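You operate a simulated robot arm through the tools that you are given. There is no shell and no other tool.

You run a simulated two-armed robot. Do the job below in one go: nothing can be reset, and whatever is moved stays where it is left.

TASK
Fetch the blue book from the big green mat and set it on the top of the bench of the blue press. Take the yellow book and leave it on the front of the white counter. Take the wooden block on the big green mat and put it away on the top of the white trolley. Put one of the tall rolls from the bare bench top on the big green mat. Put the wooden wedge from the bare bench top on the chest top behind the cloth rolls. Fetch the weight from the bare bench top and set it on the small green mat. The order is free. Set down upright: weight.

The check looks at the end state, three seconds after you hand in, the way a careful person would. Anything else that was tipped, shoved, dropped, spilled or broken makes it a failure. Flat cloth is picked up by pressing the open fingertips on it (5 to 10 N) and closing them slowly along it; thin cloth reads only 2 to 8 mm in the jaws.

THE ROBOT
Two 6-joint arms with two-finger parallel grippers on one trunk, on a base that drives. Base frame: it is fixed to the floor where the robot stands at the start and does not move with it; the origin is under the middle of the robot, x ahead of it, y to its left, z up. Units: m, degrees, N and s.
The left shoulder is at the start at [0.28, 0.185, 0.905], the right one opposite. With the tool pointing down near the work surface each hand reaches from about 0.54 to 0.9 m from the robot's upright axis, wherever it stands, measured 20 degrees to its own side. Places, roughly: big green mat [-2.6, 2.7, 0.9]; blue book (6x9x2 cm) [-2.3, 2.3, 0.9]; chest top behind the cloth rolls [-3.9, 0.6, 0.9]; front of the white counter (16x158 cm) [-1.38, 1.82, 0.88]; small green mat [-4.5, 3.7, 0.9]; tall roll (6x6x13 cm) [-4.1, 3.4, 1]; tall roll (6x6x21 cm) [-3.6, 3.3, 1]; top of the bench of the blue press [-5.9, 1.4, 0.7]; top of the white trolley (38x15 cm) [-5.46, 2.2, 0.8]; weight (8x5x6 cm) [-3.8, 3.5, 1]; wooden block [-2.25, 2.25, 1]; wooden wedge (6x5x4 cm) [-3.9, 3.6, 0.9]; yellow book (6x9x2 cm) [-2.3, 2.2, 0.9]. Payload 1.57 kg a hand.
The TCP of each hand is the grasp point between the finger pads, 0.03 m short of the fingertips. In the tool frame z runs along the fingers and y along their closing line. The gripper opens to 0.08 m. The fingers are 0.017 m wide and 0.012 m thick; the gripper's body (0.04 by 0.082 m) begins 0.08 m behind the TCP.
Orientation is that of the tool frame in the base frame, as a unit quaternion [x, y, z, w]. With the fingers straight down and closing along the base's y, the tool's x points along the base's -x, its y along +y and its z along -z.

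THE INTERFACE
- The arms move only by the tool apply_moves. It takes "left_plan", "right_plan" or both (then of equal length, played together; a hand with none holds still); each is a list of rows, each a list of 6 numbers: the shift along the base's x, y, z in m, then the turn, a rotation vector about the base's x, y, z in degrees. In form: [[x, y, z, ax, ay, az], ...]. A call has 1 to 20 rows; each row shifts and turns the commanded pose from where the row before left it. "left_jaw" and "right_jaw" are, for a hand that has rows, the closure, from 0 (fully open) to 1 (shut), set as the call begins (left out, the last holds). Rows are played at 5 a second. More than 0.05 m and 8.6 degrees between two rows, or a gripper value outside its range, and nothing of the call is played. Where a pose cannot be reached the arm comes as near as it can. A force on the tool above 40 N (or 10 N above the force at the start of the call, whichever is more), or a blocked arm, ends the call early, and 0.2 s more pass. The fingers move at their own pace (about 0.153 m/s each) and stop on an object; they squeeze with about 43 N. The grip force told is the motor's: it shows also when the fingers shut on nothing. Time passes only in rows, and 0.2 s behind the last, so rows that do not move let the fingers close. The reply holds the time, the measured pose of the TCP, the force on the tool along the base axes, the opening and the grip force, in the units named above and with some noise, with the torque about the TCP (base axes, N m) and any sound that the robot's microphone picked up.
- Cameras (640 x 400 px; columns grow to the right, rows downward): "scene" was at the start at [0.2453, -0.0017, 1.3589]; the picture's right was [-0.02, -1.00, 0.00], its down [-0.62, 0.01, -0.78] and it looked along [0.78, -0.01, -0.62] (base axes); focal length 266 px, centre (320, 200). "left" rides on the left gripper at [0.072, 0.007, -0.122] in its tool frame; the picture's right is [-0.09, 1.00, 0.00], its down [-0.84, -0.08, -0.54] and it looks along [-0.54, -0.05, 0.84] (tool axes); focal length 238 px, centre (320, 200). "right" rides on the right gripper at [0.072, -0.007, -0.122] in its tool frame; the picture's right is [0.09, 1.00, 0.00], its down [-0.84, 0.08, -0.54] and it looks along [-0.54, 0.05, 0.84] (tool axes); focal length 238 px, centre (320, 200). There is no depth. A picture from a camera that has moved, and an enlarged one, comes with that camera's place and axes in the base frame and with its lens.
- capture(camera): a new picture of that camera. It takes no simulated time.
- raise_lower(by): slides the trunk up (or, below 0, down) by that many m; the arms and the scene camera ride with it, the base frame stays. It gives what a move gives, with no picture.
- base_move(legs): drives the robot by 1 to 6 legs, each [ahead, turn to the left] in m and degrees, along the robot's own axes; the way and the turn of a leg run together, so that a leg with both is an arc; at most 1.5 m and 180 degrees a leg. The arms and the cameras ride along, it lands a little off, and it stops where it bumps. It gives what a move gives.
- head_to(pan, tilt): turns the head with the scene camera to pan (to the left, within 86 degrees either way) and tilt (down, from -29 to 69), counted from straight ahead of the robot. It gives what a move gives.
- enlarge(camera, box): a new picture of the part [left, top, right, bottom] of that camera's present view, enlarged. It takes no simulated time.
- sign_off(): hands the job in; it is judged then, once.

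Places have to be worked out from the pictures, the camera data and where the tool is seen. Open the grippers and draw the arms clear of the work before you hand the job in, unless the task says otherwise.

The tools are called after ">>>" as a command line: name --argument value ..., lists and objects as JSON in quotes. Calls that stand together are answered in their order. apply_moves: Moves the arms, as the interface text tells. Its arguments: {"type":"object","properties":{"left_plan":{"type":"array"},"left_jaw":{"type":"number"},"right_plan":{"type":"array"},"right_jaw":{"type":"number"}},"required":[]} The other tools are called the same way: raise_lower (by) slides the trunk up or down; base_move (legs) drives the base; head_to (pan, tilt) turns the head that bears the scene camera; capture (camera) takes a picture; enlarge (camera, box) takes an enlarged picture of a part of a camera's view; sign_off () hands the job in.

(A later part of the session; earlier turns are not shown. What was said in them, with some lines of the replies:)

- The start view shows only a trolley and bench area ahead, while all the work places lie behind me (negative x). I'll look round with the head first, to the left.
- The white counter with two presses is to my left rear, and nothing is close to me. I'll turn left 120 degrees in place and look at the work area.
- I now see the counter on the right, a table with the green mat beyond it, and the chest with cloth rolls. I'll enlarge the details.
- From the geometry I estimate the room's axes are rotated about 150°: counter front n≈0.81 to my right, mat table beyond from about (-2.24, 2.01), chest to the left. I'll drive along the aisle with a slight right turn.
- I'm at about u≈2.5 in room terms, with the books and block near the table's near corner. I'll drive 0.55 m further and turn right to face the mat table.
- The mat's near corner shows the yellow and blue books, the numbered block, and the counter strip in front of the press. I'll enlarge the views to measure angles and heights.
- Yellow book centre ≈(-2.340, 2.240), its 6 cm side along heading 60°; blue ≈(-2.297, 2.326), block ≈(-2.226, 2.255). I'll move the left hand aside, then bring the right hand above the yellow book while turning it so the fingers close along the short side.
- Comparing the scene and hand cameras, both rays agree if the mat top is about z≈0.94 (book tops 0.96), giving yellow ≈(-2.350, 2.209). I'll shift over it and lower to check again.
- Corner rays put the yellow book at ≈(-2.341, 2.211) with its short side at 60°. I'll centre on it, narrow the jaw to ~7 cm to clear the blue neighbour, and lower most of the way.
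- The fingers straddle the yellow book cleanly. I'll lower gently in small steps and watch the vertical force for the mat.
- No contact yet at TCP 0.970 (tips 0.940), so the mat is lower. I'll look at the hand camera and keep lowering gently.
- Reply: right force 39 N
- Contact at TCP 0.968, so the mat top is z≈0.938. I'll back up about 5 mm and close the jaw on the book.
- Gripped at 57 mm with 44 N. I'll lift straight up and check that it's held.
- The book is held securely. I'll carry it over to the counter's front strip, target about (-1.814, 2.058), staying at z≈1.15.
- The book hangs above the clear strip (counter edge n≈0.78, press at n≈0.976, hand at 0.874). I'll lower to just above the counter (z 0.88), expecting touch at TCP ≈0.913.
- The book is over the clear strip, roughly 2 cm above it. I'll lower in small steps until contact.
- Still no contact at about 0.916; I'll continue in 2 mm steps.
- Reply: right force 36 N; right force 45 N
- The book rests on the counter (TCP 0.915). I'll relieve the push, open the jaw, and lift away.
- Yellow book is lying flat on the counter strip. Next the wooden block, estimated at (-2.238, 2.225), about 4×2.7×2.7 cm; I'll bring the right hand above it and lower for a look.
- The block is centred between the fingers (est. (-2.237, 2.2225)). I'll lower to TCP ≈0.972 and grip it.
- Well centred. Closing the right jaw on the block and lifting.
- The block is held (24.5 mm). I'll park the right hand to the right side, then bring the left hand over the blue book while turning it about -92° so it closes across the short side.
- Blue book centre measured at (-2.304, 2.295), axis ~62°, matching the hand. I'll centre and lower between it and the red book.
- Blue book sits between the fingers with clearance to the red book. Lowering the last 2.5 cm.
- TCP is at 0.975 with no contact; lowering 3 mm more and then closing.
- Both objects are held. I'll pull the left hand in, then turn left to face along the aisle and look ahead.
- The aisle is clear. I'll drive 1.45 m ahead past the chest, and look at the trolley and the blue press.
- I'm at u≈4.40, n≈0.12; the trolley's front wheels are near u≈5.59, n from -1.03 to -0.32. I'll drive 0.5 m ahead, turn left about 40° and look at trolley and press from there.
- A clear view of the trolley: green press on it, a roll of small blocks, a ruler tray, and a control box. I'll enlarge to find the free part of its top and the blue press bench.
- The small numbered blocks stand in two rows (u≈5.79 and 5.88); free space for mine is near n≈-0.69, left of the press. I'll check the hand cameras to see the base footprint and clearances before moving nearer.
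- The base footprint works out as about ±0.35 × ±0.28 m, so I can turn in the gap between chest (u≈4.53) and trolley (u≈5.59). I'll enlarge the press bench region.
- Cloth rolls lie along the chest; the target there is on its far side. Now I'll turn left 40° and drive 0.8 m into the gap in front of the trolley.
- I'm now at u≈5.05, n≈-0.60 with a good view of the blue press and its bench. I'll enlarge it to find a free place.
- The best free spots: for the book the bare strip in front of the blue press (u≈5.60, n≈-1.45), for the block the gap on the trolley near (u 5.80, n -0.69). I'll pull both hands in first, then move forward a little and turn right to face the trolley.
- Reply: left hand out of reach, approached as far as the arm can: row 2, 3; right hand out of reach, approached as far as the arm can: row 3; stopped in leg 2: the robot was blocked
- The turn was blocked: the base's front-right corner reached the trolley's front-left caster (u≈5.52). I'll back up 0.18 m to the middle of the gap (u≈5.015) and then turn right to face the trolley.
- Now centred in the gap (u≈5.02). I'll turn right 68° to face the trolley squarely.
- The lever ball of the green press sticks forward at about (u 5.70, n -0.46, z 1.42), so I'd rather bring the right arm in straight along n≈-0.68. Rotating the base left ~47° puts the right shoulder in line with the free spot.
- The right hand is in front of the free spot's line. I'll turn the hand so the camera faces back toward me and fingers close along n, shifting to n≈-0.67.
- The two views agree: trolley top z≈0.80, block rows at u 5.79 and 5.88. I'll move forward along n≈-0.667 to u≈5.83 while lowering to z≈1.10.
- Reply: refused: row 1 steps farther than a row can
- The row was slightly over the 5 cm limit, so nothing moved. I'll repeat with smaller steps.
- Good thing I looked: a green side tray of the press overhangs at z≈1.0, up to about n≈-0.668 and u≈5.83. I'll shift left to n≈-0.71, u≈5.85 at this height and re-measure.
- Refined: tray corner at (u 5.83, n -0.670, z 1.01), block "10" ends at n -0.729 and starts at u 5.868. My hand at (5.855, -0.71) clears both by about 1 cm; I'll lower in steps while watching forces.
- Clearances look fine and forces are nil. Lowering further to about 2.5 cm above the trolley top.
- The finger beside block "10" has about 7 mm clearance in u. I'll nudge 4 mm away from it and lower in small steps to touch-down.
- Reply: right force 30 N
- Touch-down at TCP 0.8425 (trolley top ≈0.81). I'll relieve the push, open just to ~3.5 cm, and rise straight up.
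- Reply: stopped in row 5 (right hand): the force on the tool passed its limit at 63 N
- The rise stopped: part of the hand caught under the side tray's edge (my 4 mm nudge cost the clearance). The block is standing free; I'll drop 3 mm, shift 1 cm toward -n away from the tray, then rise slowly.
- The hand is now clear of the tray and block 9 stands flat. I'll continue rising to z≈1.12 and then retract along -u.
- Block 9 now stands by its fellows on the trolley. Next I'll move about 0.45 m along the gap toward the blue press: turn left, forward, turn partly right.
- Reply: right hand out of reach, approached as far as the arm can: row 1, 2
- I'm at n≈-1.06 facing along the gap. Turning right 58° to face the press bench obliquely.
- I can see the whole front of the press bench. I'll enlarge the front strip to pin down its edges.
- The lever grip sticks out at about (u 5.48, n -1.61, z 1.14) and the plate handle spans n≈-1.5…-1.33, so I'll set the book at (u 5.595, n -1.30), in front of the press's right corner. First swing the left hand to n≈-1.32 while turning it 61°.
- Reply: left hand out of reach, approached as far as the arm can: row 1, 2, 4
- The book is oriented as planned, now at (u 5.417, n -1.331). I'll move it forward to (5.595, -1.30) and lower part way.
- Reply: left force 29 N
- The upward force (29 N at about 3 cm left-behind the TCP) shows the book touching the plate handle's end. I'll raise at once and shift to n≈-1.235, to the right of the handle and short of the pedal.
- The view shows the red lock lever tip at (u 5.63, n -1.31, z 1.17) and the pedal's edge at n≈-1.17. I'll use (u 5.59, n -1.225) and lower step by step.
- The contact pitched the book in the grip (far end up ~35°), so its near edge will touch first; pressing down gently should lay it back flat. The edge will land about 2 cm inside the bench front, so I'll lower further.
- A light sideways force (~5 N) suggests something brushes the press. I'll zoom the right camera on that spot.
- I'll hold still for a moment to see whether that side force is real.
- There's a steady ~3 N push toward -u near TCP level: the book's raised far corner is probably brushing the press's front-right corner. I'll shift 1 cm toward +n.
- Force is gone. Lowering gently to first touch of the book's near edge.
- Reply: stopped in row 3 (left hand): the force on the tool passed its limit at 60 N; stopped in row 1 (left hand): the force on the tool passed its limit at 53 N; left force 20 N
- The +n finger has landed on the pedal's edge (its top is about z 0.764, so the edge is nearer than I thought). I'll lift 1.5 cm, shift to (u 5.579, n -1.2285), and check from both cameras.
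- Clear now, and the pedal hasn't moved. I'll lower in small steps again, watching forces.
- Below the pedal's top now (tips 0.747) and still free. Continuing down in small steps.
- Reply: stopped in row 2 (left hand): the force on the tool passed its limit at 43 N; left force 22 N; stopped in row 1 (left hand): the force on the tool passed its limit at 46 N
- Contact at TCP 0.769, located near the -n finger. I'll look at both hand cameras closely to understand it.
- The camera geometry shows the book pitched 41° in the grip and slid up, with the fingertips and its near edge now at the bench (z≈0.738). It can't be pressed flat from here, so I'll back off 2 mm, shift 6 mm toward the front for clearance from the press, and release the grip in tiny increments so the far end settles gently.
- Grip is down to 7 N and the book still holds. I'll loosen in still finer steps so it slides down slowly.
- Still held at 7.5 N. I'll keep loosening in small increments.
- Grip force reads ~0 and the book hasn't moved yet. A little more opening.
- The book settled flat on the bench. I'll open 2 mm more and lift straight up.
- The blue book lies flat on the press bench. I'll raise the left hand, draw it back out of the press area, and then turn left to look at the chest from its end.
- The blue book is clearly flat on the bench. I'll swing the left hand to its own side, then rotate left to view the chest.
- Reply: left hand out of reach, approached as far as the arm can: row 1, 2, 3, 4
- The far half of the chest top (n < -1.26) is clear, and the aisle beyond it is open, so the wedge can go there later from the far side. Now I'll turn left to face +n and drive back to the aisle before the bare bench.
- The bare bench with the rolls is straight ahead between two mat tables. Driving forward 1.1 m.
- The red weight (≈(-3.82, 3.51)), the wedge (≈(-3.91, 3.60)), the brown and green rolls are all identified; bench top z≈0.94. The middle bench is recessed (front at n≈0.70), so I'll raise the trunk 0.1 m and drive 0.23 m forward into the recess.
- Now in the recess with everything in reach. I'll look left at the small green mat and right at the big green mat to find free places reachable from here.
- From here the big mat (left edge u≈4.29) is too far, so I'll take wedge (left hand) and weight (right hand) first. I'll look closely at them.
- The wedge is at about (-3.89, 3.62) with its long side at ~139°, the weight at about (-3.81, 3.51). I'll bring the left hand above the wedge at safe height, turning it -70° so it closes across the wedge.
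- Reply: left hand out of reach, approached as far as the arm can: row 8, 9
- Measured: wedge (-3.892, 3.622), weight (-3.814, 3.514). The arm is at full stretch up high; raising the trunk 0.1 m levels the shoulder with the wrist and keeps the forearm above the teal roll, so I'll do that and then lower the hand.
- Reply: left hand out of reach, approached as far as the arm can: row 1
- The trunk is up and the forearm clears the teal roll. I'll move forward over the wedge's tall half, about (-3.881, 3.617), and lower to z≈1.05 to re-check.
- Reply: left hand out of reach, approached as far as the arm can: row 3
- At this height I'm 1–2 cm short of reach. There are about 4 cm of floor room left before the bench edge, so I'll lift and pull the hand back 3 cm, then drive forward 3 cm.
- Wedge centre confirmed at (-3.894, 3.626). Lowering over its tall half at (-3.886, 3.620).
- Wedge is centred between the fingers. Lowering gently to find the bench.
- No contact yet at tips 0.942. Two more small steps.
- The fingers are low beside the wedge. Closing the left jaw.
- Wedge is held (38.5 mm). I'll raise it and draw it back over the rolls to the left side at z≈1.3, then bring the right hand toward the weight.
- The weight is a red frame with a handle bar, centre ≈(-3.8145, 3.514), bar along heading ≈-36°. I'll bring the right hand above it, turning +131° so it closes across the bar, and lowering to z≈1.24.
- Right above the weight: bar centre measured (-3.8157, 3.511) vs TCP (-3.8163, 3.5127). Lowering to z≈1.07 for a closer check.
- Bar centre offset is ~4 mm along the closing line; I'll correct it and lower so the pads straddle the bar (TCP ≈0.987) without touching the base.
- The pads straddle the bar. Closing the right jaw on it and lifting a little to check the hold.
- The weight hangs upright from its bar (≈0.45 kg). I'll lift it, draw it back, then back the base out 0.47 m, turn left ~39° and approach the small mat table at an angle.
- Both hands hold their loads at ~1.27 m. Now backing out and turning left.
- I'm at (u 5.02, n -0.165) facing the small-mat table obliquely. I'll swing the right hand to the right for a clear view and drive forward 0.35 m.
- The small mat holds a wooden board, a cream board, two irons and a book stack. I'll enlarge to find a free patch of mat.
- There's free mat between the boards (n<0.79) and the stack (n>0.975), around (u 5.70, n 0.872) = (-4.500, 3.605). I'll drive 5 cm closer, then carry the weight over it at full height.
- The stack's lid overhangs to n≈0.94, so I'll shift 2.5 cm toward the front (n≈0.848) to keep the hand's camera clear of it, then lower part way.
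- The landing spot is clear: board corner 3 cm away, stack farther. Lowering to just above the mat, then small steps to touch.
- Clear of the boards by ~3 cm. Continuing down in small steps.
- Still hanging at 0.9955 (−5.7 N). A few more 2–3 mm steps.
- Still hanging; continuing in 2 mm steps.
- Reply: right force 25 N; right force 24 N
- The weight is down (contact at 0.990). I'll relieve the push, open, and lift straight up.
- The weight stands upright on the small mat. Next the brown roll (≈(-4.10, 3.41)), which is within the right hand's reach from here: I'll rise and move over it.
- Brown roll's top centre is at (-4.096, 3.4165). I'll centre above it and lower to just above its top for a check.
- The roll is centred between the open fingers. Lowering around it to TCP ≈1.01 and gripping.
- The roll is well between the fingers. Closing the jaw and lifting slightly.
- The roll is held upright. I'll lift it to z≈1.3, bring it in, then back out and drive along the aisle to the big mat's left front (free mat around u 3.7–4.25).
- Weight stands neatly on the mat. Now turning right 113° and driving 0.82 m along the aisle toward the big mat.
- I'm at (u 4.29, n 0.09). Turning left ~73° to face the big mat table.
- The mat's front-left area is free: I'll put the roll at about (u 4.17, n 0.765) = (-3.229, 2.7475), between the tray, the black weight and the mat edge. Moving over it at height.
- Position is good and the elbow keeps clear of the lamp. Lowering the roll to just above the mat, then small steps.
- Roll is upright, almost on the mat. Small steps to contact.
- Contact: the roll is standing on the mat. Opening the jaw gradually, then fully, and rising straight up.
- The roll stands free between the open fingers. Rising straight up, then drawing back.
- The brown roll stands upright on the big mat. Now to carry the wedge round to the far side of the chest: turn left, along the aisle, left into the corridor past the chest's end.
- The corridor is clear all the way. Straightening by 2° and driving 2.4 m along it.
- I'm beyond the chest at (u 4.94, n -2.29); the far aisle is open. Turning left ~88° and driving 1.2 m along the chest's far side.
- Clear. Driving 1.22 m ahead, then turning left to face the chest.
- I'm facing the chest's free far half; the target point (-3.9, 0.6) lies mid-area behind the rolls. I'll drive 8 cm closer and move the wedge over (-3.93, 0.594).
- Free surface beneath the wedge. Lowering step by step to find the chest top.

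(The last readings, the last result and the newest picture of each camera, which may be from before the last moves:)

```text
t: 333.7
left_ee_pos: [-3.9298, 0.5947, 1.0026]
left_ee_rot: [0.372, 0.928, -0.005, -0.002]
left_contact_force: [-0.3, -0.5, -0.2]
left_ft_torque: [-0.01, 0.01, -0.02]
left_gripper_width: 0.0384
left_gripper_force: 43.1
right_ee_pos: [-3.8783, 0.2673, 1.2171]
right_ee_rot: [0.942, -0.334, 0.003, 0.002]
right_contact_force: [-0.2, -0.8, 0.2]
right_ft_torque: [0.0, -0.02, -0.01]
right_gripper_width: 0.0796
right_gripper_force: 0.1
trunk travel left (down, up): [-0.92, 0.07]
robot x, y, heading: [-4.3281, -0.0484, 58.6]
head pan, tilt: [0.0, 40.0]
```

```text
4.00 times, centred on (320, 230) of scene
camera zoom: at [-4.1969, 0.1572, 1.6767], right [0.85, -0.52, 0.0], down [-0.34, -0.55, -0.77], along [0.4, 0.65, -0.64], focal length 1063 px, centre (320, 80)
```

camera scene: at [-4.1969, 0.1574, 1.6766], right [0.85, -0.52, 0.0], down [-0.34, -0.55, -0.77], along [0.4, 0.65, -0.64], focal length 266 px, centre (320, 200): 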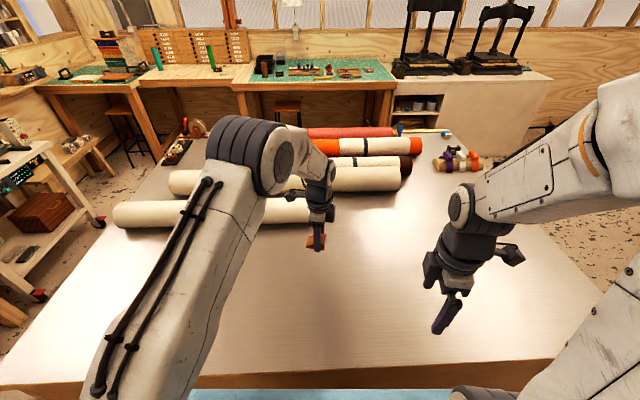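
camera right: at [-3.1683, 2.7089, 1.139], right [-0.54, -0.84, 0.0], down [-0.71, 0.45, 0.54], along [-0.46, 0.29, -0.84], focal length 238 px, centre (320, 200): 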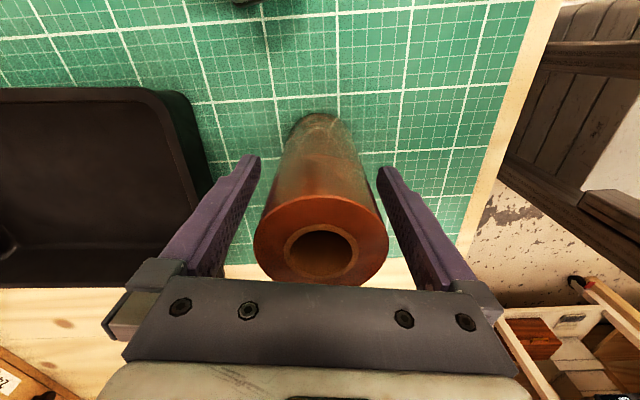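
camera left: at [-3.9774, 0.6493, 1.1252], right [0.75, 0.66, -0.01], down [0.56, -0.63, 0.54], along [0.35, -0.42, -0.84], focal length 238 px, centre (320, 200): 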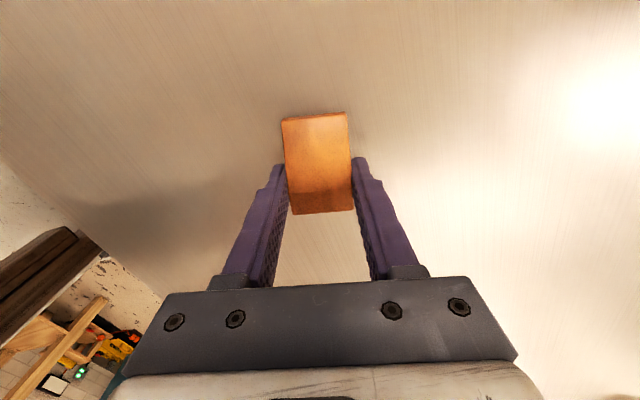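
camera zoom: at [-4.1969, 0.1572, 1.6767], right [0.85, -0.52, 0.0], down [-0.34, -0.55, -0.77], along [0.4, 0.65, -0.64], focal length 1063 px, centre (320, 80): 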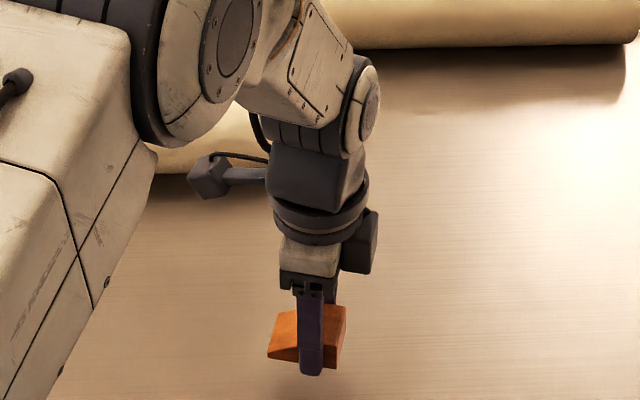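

Nothing near. Lowering another 3 cm, then in small steps.

>>> apply_moves --left_plan '[[0, 0, -0.015, 0, 0, 0], [0, 0, -0.01, 0, 0, 0], [0, 0, 0, 0, 0, 0]]'

>>> apply_moves --left_plan '[[0, 0, -0.006, 0, 0, 0], [0, 0, 0, 0, 0, 0]]'

>>> apply_moves --left_plan '[[0, 0, -0.006, 0, 0, 0], [0, 0, 0, 0, 0, 0]]'

>>> apply_moves --left_plan '[[0, 0, -0.006, 0, 0, 0], [0, 0, 0, 0, 0, 0]]'

>>> enlarge --camera "scene" --box '[250, 200, 390, 300]'

```text
t: 334.5
left_ee_pos: [-3.9305, 0.5948, 0.9779]
left_ee_rot: [0.372, 0.928, -0.006, -0.002]
left_contact_force: [0.1, 0.2, -0.7]
left_ft_torque: [-0.03, -0.01, 0.0]
left_gripper_width: 0.0386
left_gripper_force: 42.9
right_ee_pos: [-3.8779, 0.2675, 1.2172]
right_ee_rot: [0.942, -0.335, 0.002, 0.002]
right_contact_force: [0.4, -0.1, 0.0]
right_ft_torque: [0.03, 0.0, -0.01]
right_gripper_width: 0.0799
right_gripper_force: 0.0
trunk travel left (down, up): [-0.92, 0.07]
robot x, y, heading: [-4.3246, -0.0535, 58.3]
head pan, tilt: [0.0, 40.0]
```

```text
t: 335.1
left_ee_pos: [-3.93, 0.5961, 0.9733]
left_ee_rot: [0.371, 0.929, -0.006, -0.003]
left_contact_force: [-0.3, -0.3, -1.0]
left_ft_torque: [-0.03, 0.02, -0.01]
left_gripper_width: 0.0385
left_gripper_force: 43.3
right_ee_pos: [-3.8779, 0.267, 1.2169]
right_ee_rot: [0.942, -0.335, 0.002, 0.002]
right_contact_force: [0.9, -0.3, 0.6]
right_ft_torque: [0.01, 0.01, 0.04]
right_gripper_width: 0.0798
right_gripper_force: 0.0
trunk travel left (down, up): [-0.92, 0.07]
robot x, y, heading: [-4.3231, -0.0507, 58.6]
head pan, tilt: [0.0, 40.0]
```

```text
t: 335.7
left_ee_pos: [-3.932, 0.5946, 0.9665]
left_ee_rot: [0.371, 0.929, -0.006, -0.002]
left_contact_force: [-0.5, 0.1, -0.5]
left_ft_torque: [0.04, 0.04, 0.01]
left_gripper_width: 0.0386
left_gripper_force: 43.4
right_ee_pos: [-3.8783, 0.2679, 1.2166]
right_ee_rot: [0.942, -0.334, 0.002, 0.003]
right_contact_force: [0.1, 0.3, -0.6]
right_ft_torque: [0.02, -0.01, 0.0]
right_gripper_width: 0.08
right_gripper_force: 0.0
trunk travel left (down, up): [-0.92, 0.07]
robot x, y, heading: [-4.3238, -0.0556, 58.5]
head pan, tilt: [0.0, 40.0]
```

```text
t: 336.3
left_ee_pos: [-3.9303, 0.5947, 0.9624]
left_ee_rot: [0.372, 0.928, -0.004, -0.001]
left_contact_force: [-1.4, -0.6, 12.1]
left_ft_torque: [0.27, 0.07, 0.02]
left_gripper_width: 0.0386
left_gripper_force: 43.1
right_ee_pos: [-3.8788, 0.2661, 1.2173]
right_ee_rot: [0.942, -0.336, 0.002, 0.002]
right_contact_force: [-0.1, -0.7, -0.5]
right_ft_torque: [0.0, 0.0, 0.03]
right_gripper_width: 0.0799
right_gripper_force: 0.0
trunk travel left (down, up): [-0.92, 0.07]
robot x, y, heading: [-4.3282, -0.0519, 58.6]
head pan, tilt: [0.0, 40.0]
```

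```text
4.00 times, centred on (320, 250) of scene
camera zoom: at [-4.1975, 0.1565, 1.677], right [0.85, -0.52, 0.0], down [-0.34, -0.55, -0.77], along [0.4, 0.65, -0.64], focal length 1063 px, centre (320, 0)
```

zoom: 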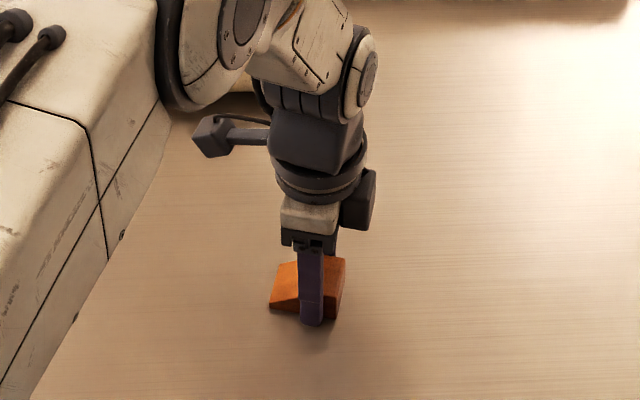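

The wedge touches down at TCP 0.962 (chest top ≈0.93). Relieving slightly, opening, and rising.

>>> apply_moves --left_plan '[[0, 0, 0.001, 0, 0, 0], [0, 0, 0, 0, 0, 0]]' --left_jaw 0.515

>>> apply_moves --left_plan '[[0, 0, 0, 0, 0, 0], [0, 0, 0, 0, 0, 0], [0, 0, 0.015, 0, 0, 0], [0, 0, 0.03, 0, 0, 0], [0, 0, 0.04, 0, 0, 0], [0, 0, 0.04, 0, 0, 0], [0, 0, 0.04, 0, 0, 0], [0, 0, 0, 0, 0, 0]]' --left_jaw 0.15

>>> capture --camera "left"

>>> capture --camera "scene"

```text
t: 336.9
left_ee_pos: [-3.9311, 0.5943, 0.9604]
left_ee_rot: [0.372, 0.928, -0.006, -0.003]
left_contact_force: [0.6, -0.7, -1.2]
left_ft_torque: [-0.03, -0.02, 0.01]
left_gripper_width: 0.0396
left_gripper_force: 1.1
right_ee_pos: [-3.8773, 0.2675, 1.2165]
right_ee_rot: [0.942, -0.335, 0.002, 0.002]
right_contact_force: [-0.1, -0.5, 0.5]
right_ft_torque: [0.02, -0.03, 0.02]
right_gripper_width: 0.08
right_gripper_force: 0.0
trunk travel left (down, up): [-0.92, 0.07]
robot x, y, heading: [-4.3244, -0.0523, 58.9]
head pan, tilt: [0.0, 40.0]
```

```text
t: 338.7
left_ee_pos: [-3.9297, 0.5958, 1.1276]
left_ee_rot: [0.372, 0.928, -0.006, -0.003]
left_contact_force: [1.2, -0.4, -0.6]
left_ft_torque: [0.02, -0.01, 0.02]
left_gripper_width: 0.0678
left_gripper_force: 0.0
right_ee_pos: [-3.8778, 0.2668, 1.2168]
right_ee_rot: [0.943, -0.334, 0.002, 0.003]
right_contact_force: [-0.1, -1.3, -0.5]
right_ft_torque: [0.02, 0.0, 0.02]
right_gripper_width: 0.0798
right_gripper_force: 0.0
trunk travel left (down, up): [-0.92, 0.07]
robot x, y, heading: [-4.3254, -0.0529, 58.9]
head pan, tilt: [0.0, 40.0]
```

```text
taken
camera left: at [-3.9773, 0.6495, 1.2503], right [0.75, 0.66, -0.01], down [0.56, -0.63, 0.54], along [0.35, -0.42, -0.84], focal length 238 px, centre (320, 200)
```

left: 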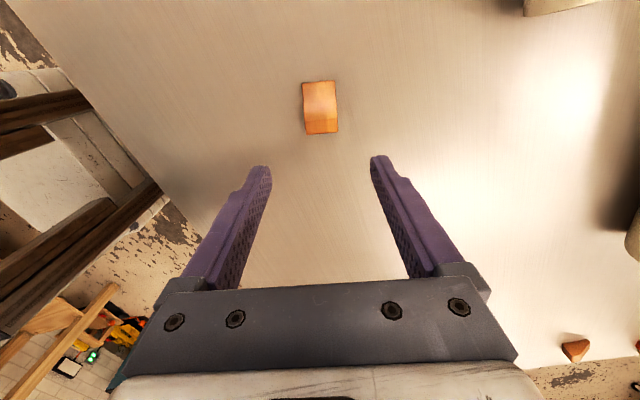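

```text
taken
camera scene: at [-4.1972, 0.1569, 1.6767], right [0.85, -0.52, 0.0], down [-0.34, -0.55, -0.77], along [0.4, 0.65, -0.64], focal length 266 px, centre (320, 200)
```

scene: 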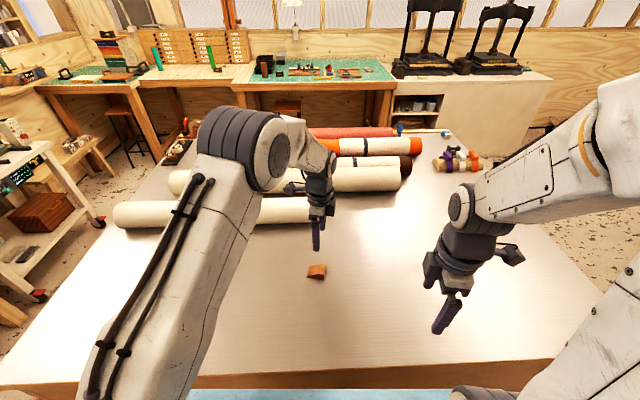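

The wedge lies on the chest top behind the rolls. I'll draw the left hand back, back the base off, and check the other placements from here with zoom.

>>> apply_moves --left_plan '[[0, 0, 0.04, 0, 0, 0], [0, 0, 0.04, 0, 0, 0], [-0.035, -0.025, 0.01, 0, 0, 0], [-0.035, -0.025, 0.01, 0, 0, 0], [-0.035, -0.025, 0.01, 0, 0, 0], [-0.035, -0.025, 0, 0, 0, 0], [-0.035, -0.02, 0, 0, 0, 0]]' --left_jaw 0.0

>>> enlarge --camera "scene" --box '[30, 30, 230, 130]'

>>> enlarge --camera "scene" --box '[230, 30, 430, 130]'

>>> enlarge --camera "scene" --box '[260, 230, 380, 310]'

```text
t: 340.3
left_ee_pos: [-4.1061, 0.4734, 1.2379]
left_ee_rot: [0.371, 0.929, -0.006, -0.002]
left_contact_force: [0.3, -0.5, 0.7]
left_ft_torque: [-0.02, -0.01, -0.04]
left_gripper_width: 0.0801
left_gripper_force: 0.0
right_ee_pos: [-3.8782, 0.2665, 1.217]
right_ee_rot: [0.942, -0.334, 0.002, 0.003]
right_contact_force: [0.2, 0.3, 0.7]
right_ft_torque: [0.0, 0.05, -0.01]
right_gripper_width: 0.0801
right_gripper_force: 0.1
trunk travel left (down, up): [-0.92, 0.07]
robot x, y, heading: [-4.3231, -0.0534, 58.5]
head pan, tilt: [0.0, 40.0]
```

```text
3.20 times, centred on (130, 80) of scene
camera zoom: at [-4.197, 0.1571, 1.6767], right [0.85, -0.52, 0.0], down [-0.34, -0.55, -0.77], along [0.4, 0.65, -0.64], focal length 850 px, centre (928, 584)
```

zoom: 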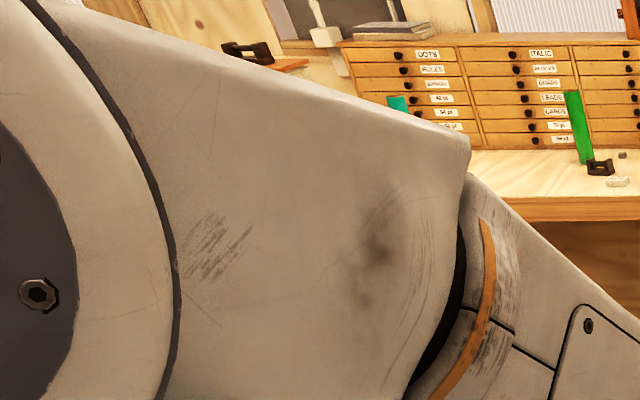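

```text
3.20 times, centred on (330, 80) of scene
camera zoom: at [-4.197, 0.1571, 1.6767], right [0.85, -0.52, 0.0], down [-0.34, -0.55, -0.77], along [0.4, 0.65, -0.64], focal length 850 px, centre (288, 584)
```

zoom: 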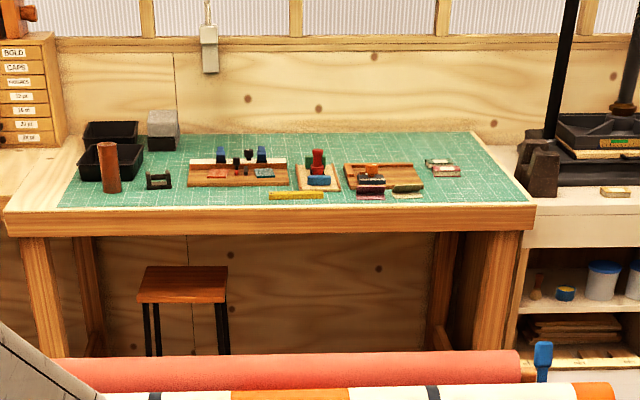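

```text
5.00 times, centred on (320, 270) of scene
camera zoom: at [-4.197, 0.1571, 1.6767], right [0.85, -0.52, 0.0], down [-0.34, -0.55, -0.77], along [0.4, 0.65, -0.64], focal length 1329 px, centre (320, -150)
```

zoom: 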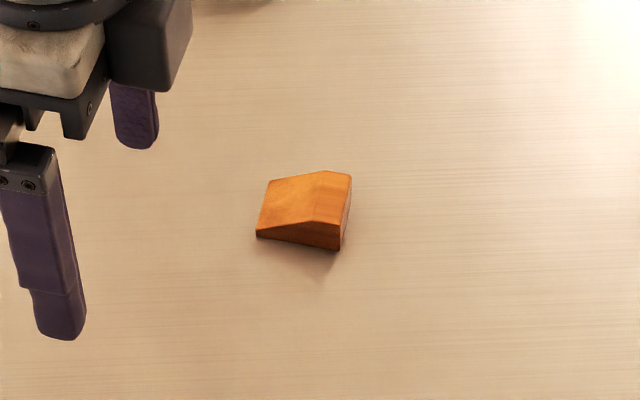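

The roll stands on the big mat, the yellow book on the counter, and the wedge sits flat. I'll back off 0.3 m and check the weight, trolley and press bench.

>>> base_move --legs '[[-0.3, 0]]'

>>> head_to --pan 35 --tilt 20

>>> capture --camera "scene"

```text
t: 342.3
left_ee_pos: [-4.2645, 0.2198, 1.2376]
left_ee_rot: [0.368, 0.93, -0.006, -0.002]
left_contact_force: [-0.8, 0.4, 0.7]
left_ft_torque: [-0.05, 0.01, 0.0]
left_gripper_width: 0.0799
left_gripper_force: 0.1
right_ee_pos: [-4.0359, 0.0154, 1.2168]
right_ee_rot: [0.944, -0.331, 0.003, 0.002]
right_contact_force: [-0.1, 0.4, -0.3]
right_ft_torque: [-0.02, -0.05, 0.01]
right_gripper_width: 0.08
right_gripper_force: 0.1
trunk travel left (down, up): [-0.92, 0.07]
robot x, y, heading: [-4.4813, -0.3058, 59.0]
head pan, tilt: [0.0, 40.0]
```

```text
t: 343.4
left_ee_pos: [-4.2651, 0.221, 1.2387]
left_ee_rot: [0.368, 0.93, -0.007, -0.002]
left_contact_force: [-0.3, -0.2, 0.2]
left_ft_torque: [-0.03, -0.01, 0.0]
left_gripper_width: 0.08
left_gripper_force: 0.0
right_ee_pos: [-4.0361, 0.0151, 1.2164]
right_ee_rot: [0.943, -0.331, 0.002, 0.002]
right_contact_force: [0.0, -0.7, -0.7]
right_ft_torque: [0.02, -0.02, -0.02]
right_gripper_width: 0.0799
right_gripper_force: 0.0
trunk travel left (down, up): [-0.92, 0.07]
robot x, y, heading: [-4.4812, -0.307, 59.0]
head pan, tilt: [35.0, 20.0]
```

```text
taken
camera scene: at [-4.4039, -0.0778, 1.708], right [1.0, 0.07, 0.0], down [0.02, -0.34, -0.94], along [-0.06, 0.94, -0.34], focal length 266 px, centre (320, 200)
```

scene: 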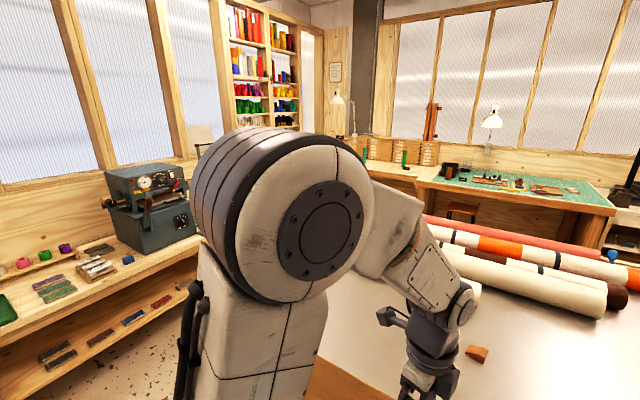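

All six placements are confirmed from pictures: yellow book on the counter, block 9 on the trolley, blue book on the press bench, weight upright on the small mat, roll upright on the big mat, wedge on the chest. Both grippers are open and clear of the work, so I hand in.

>>> sign_off

```text
The job is handed in.
```

The job is handed in, with all six items set down where you asked. I saw each one in a picture after setting it down. My last look round didn't show the trolley, the small mat or the blue book's spot, because my own arm was in the way.

| Item | Where it is now |
|---|---|
| Yellow book | Flat on the front strip of the white counter |
| Wooden block (9 pica) | On the white trolley, beside the other numbered blocks |
| Blue book | Flat on the press bench, by the press's front right corner, about 1 cm in from the front edge |
| Weight (the red one) | Upright on the small green mat |
| Tall roll (the brown 13 cm one) | Upright on the big green mat, front left |
| Wooden wedge | Flat on the chest top, behind the cloth rolls |

There were a few bumps on the way:
- **Trolley:** the base touched what looked like its front-left caster while turning. The numbered blocks on top showed no sign of having moved.
- **Green press:** the hand caught under its side tray while rising from the block (63 N), and I moved it sideways to free it.
- **Blue press:** the blue book touched what I took to be the plate handle and tilted in the grip. I let it down in small steps until it lay flat.
- **Pedal on the press bench:** a finger pressed on its edge (up to 60 N) before I moved clear. It did not shift.

I saw nothing tipped or broken. Both grippers are open and the arms are clear of the work.
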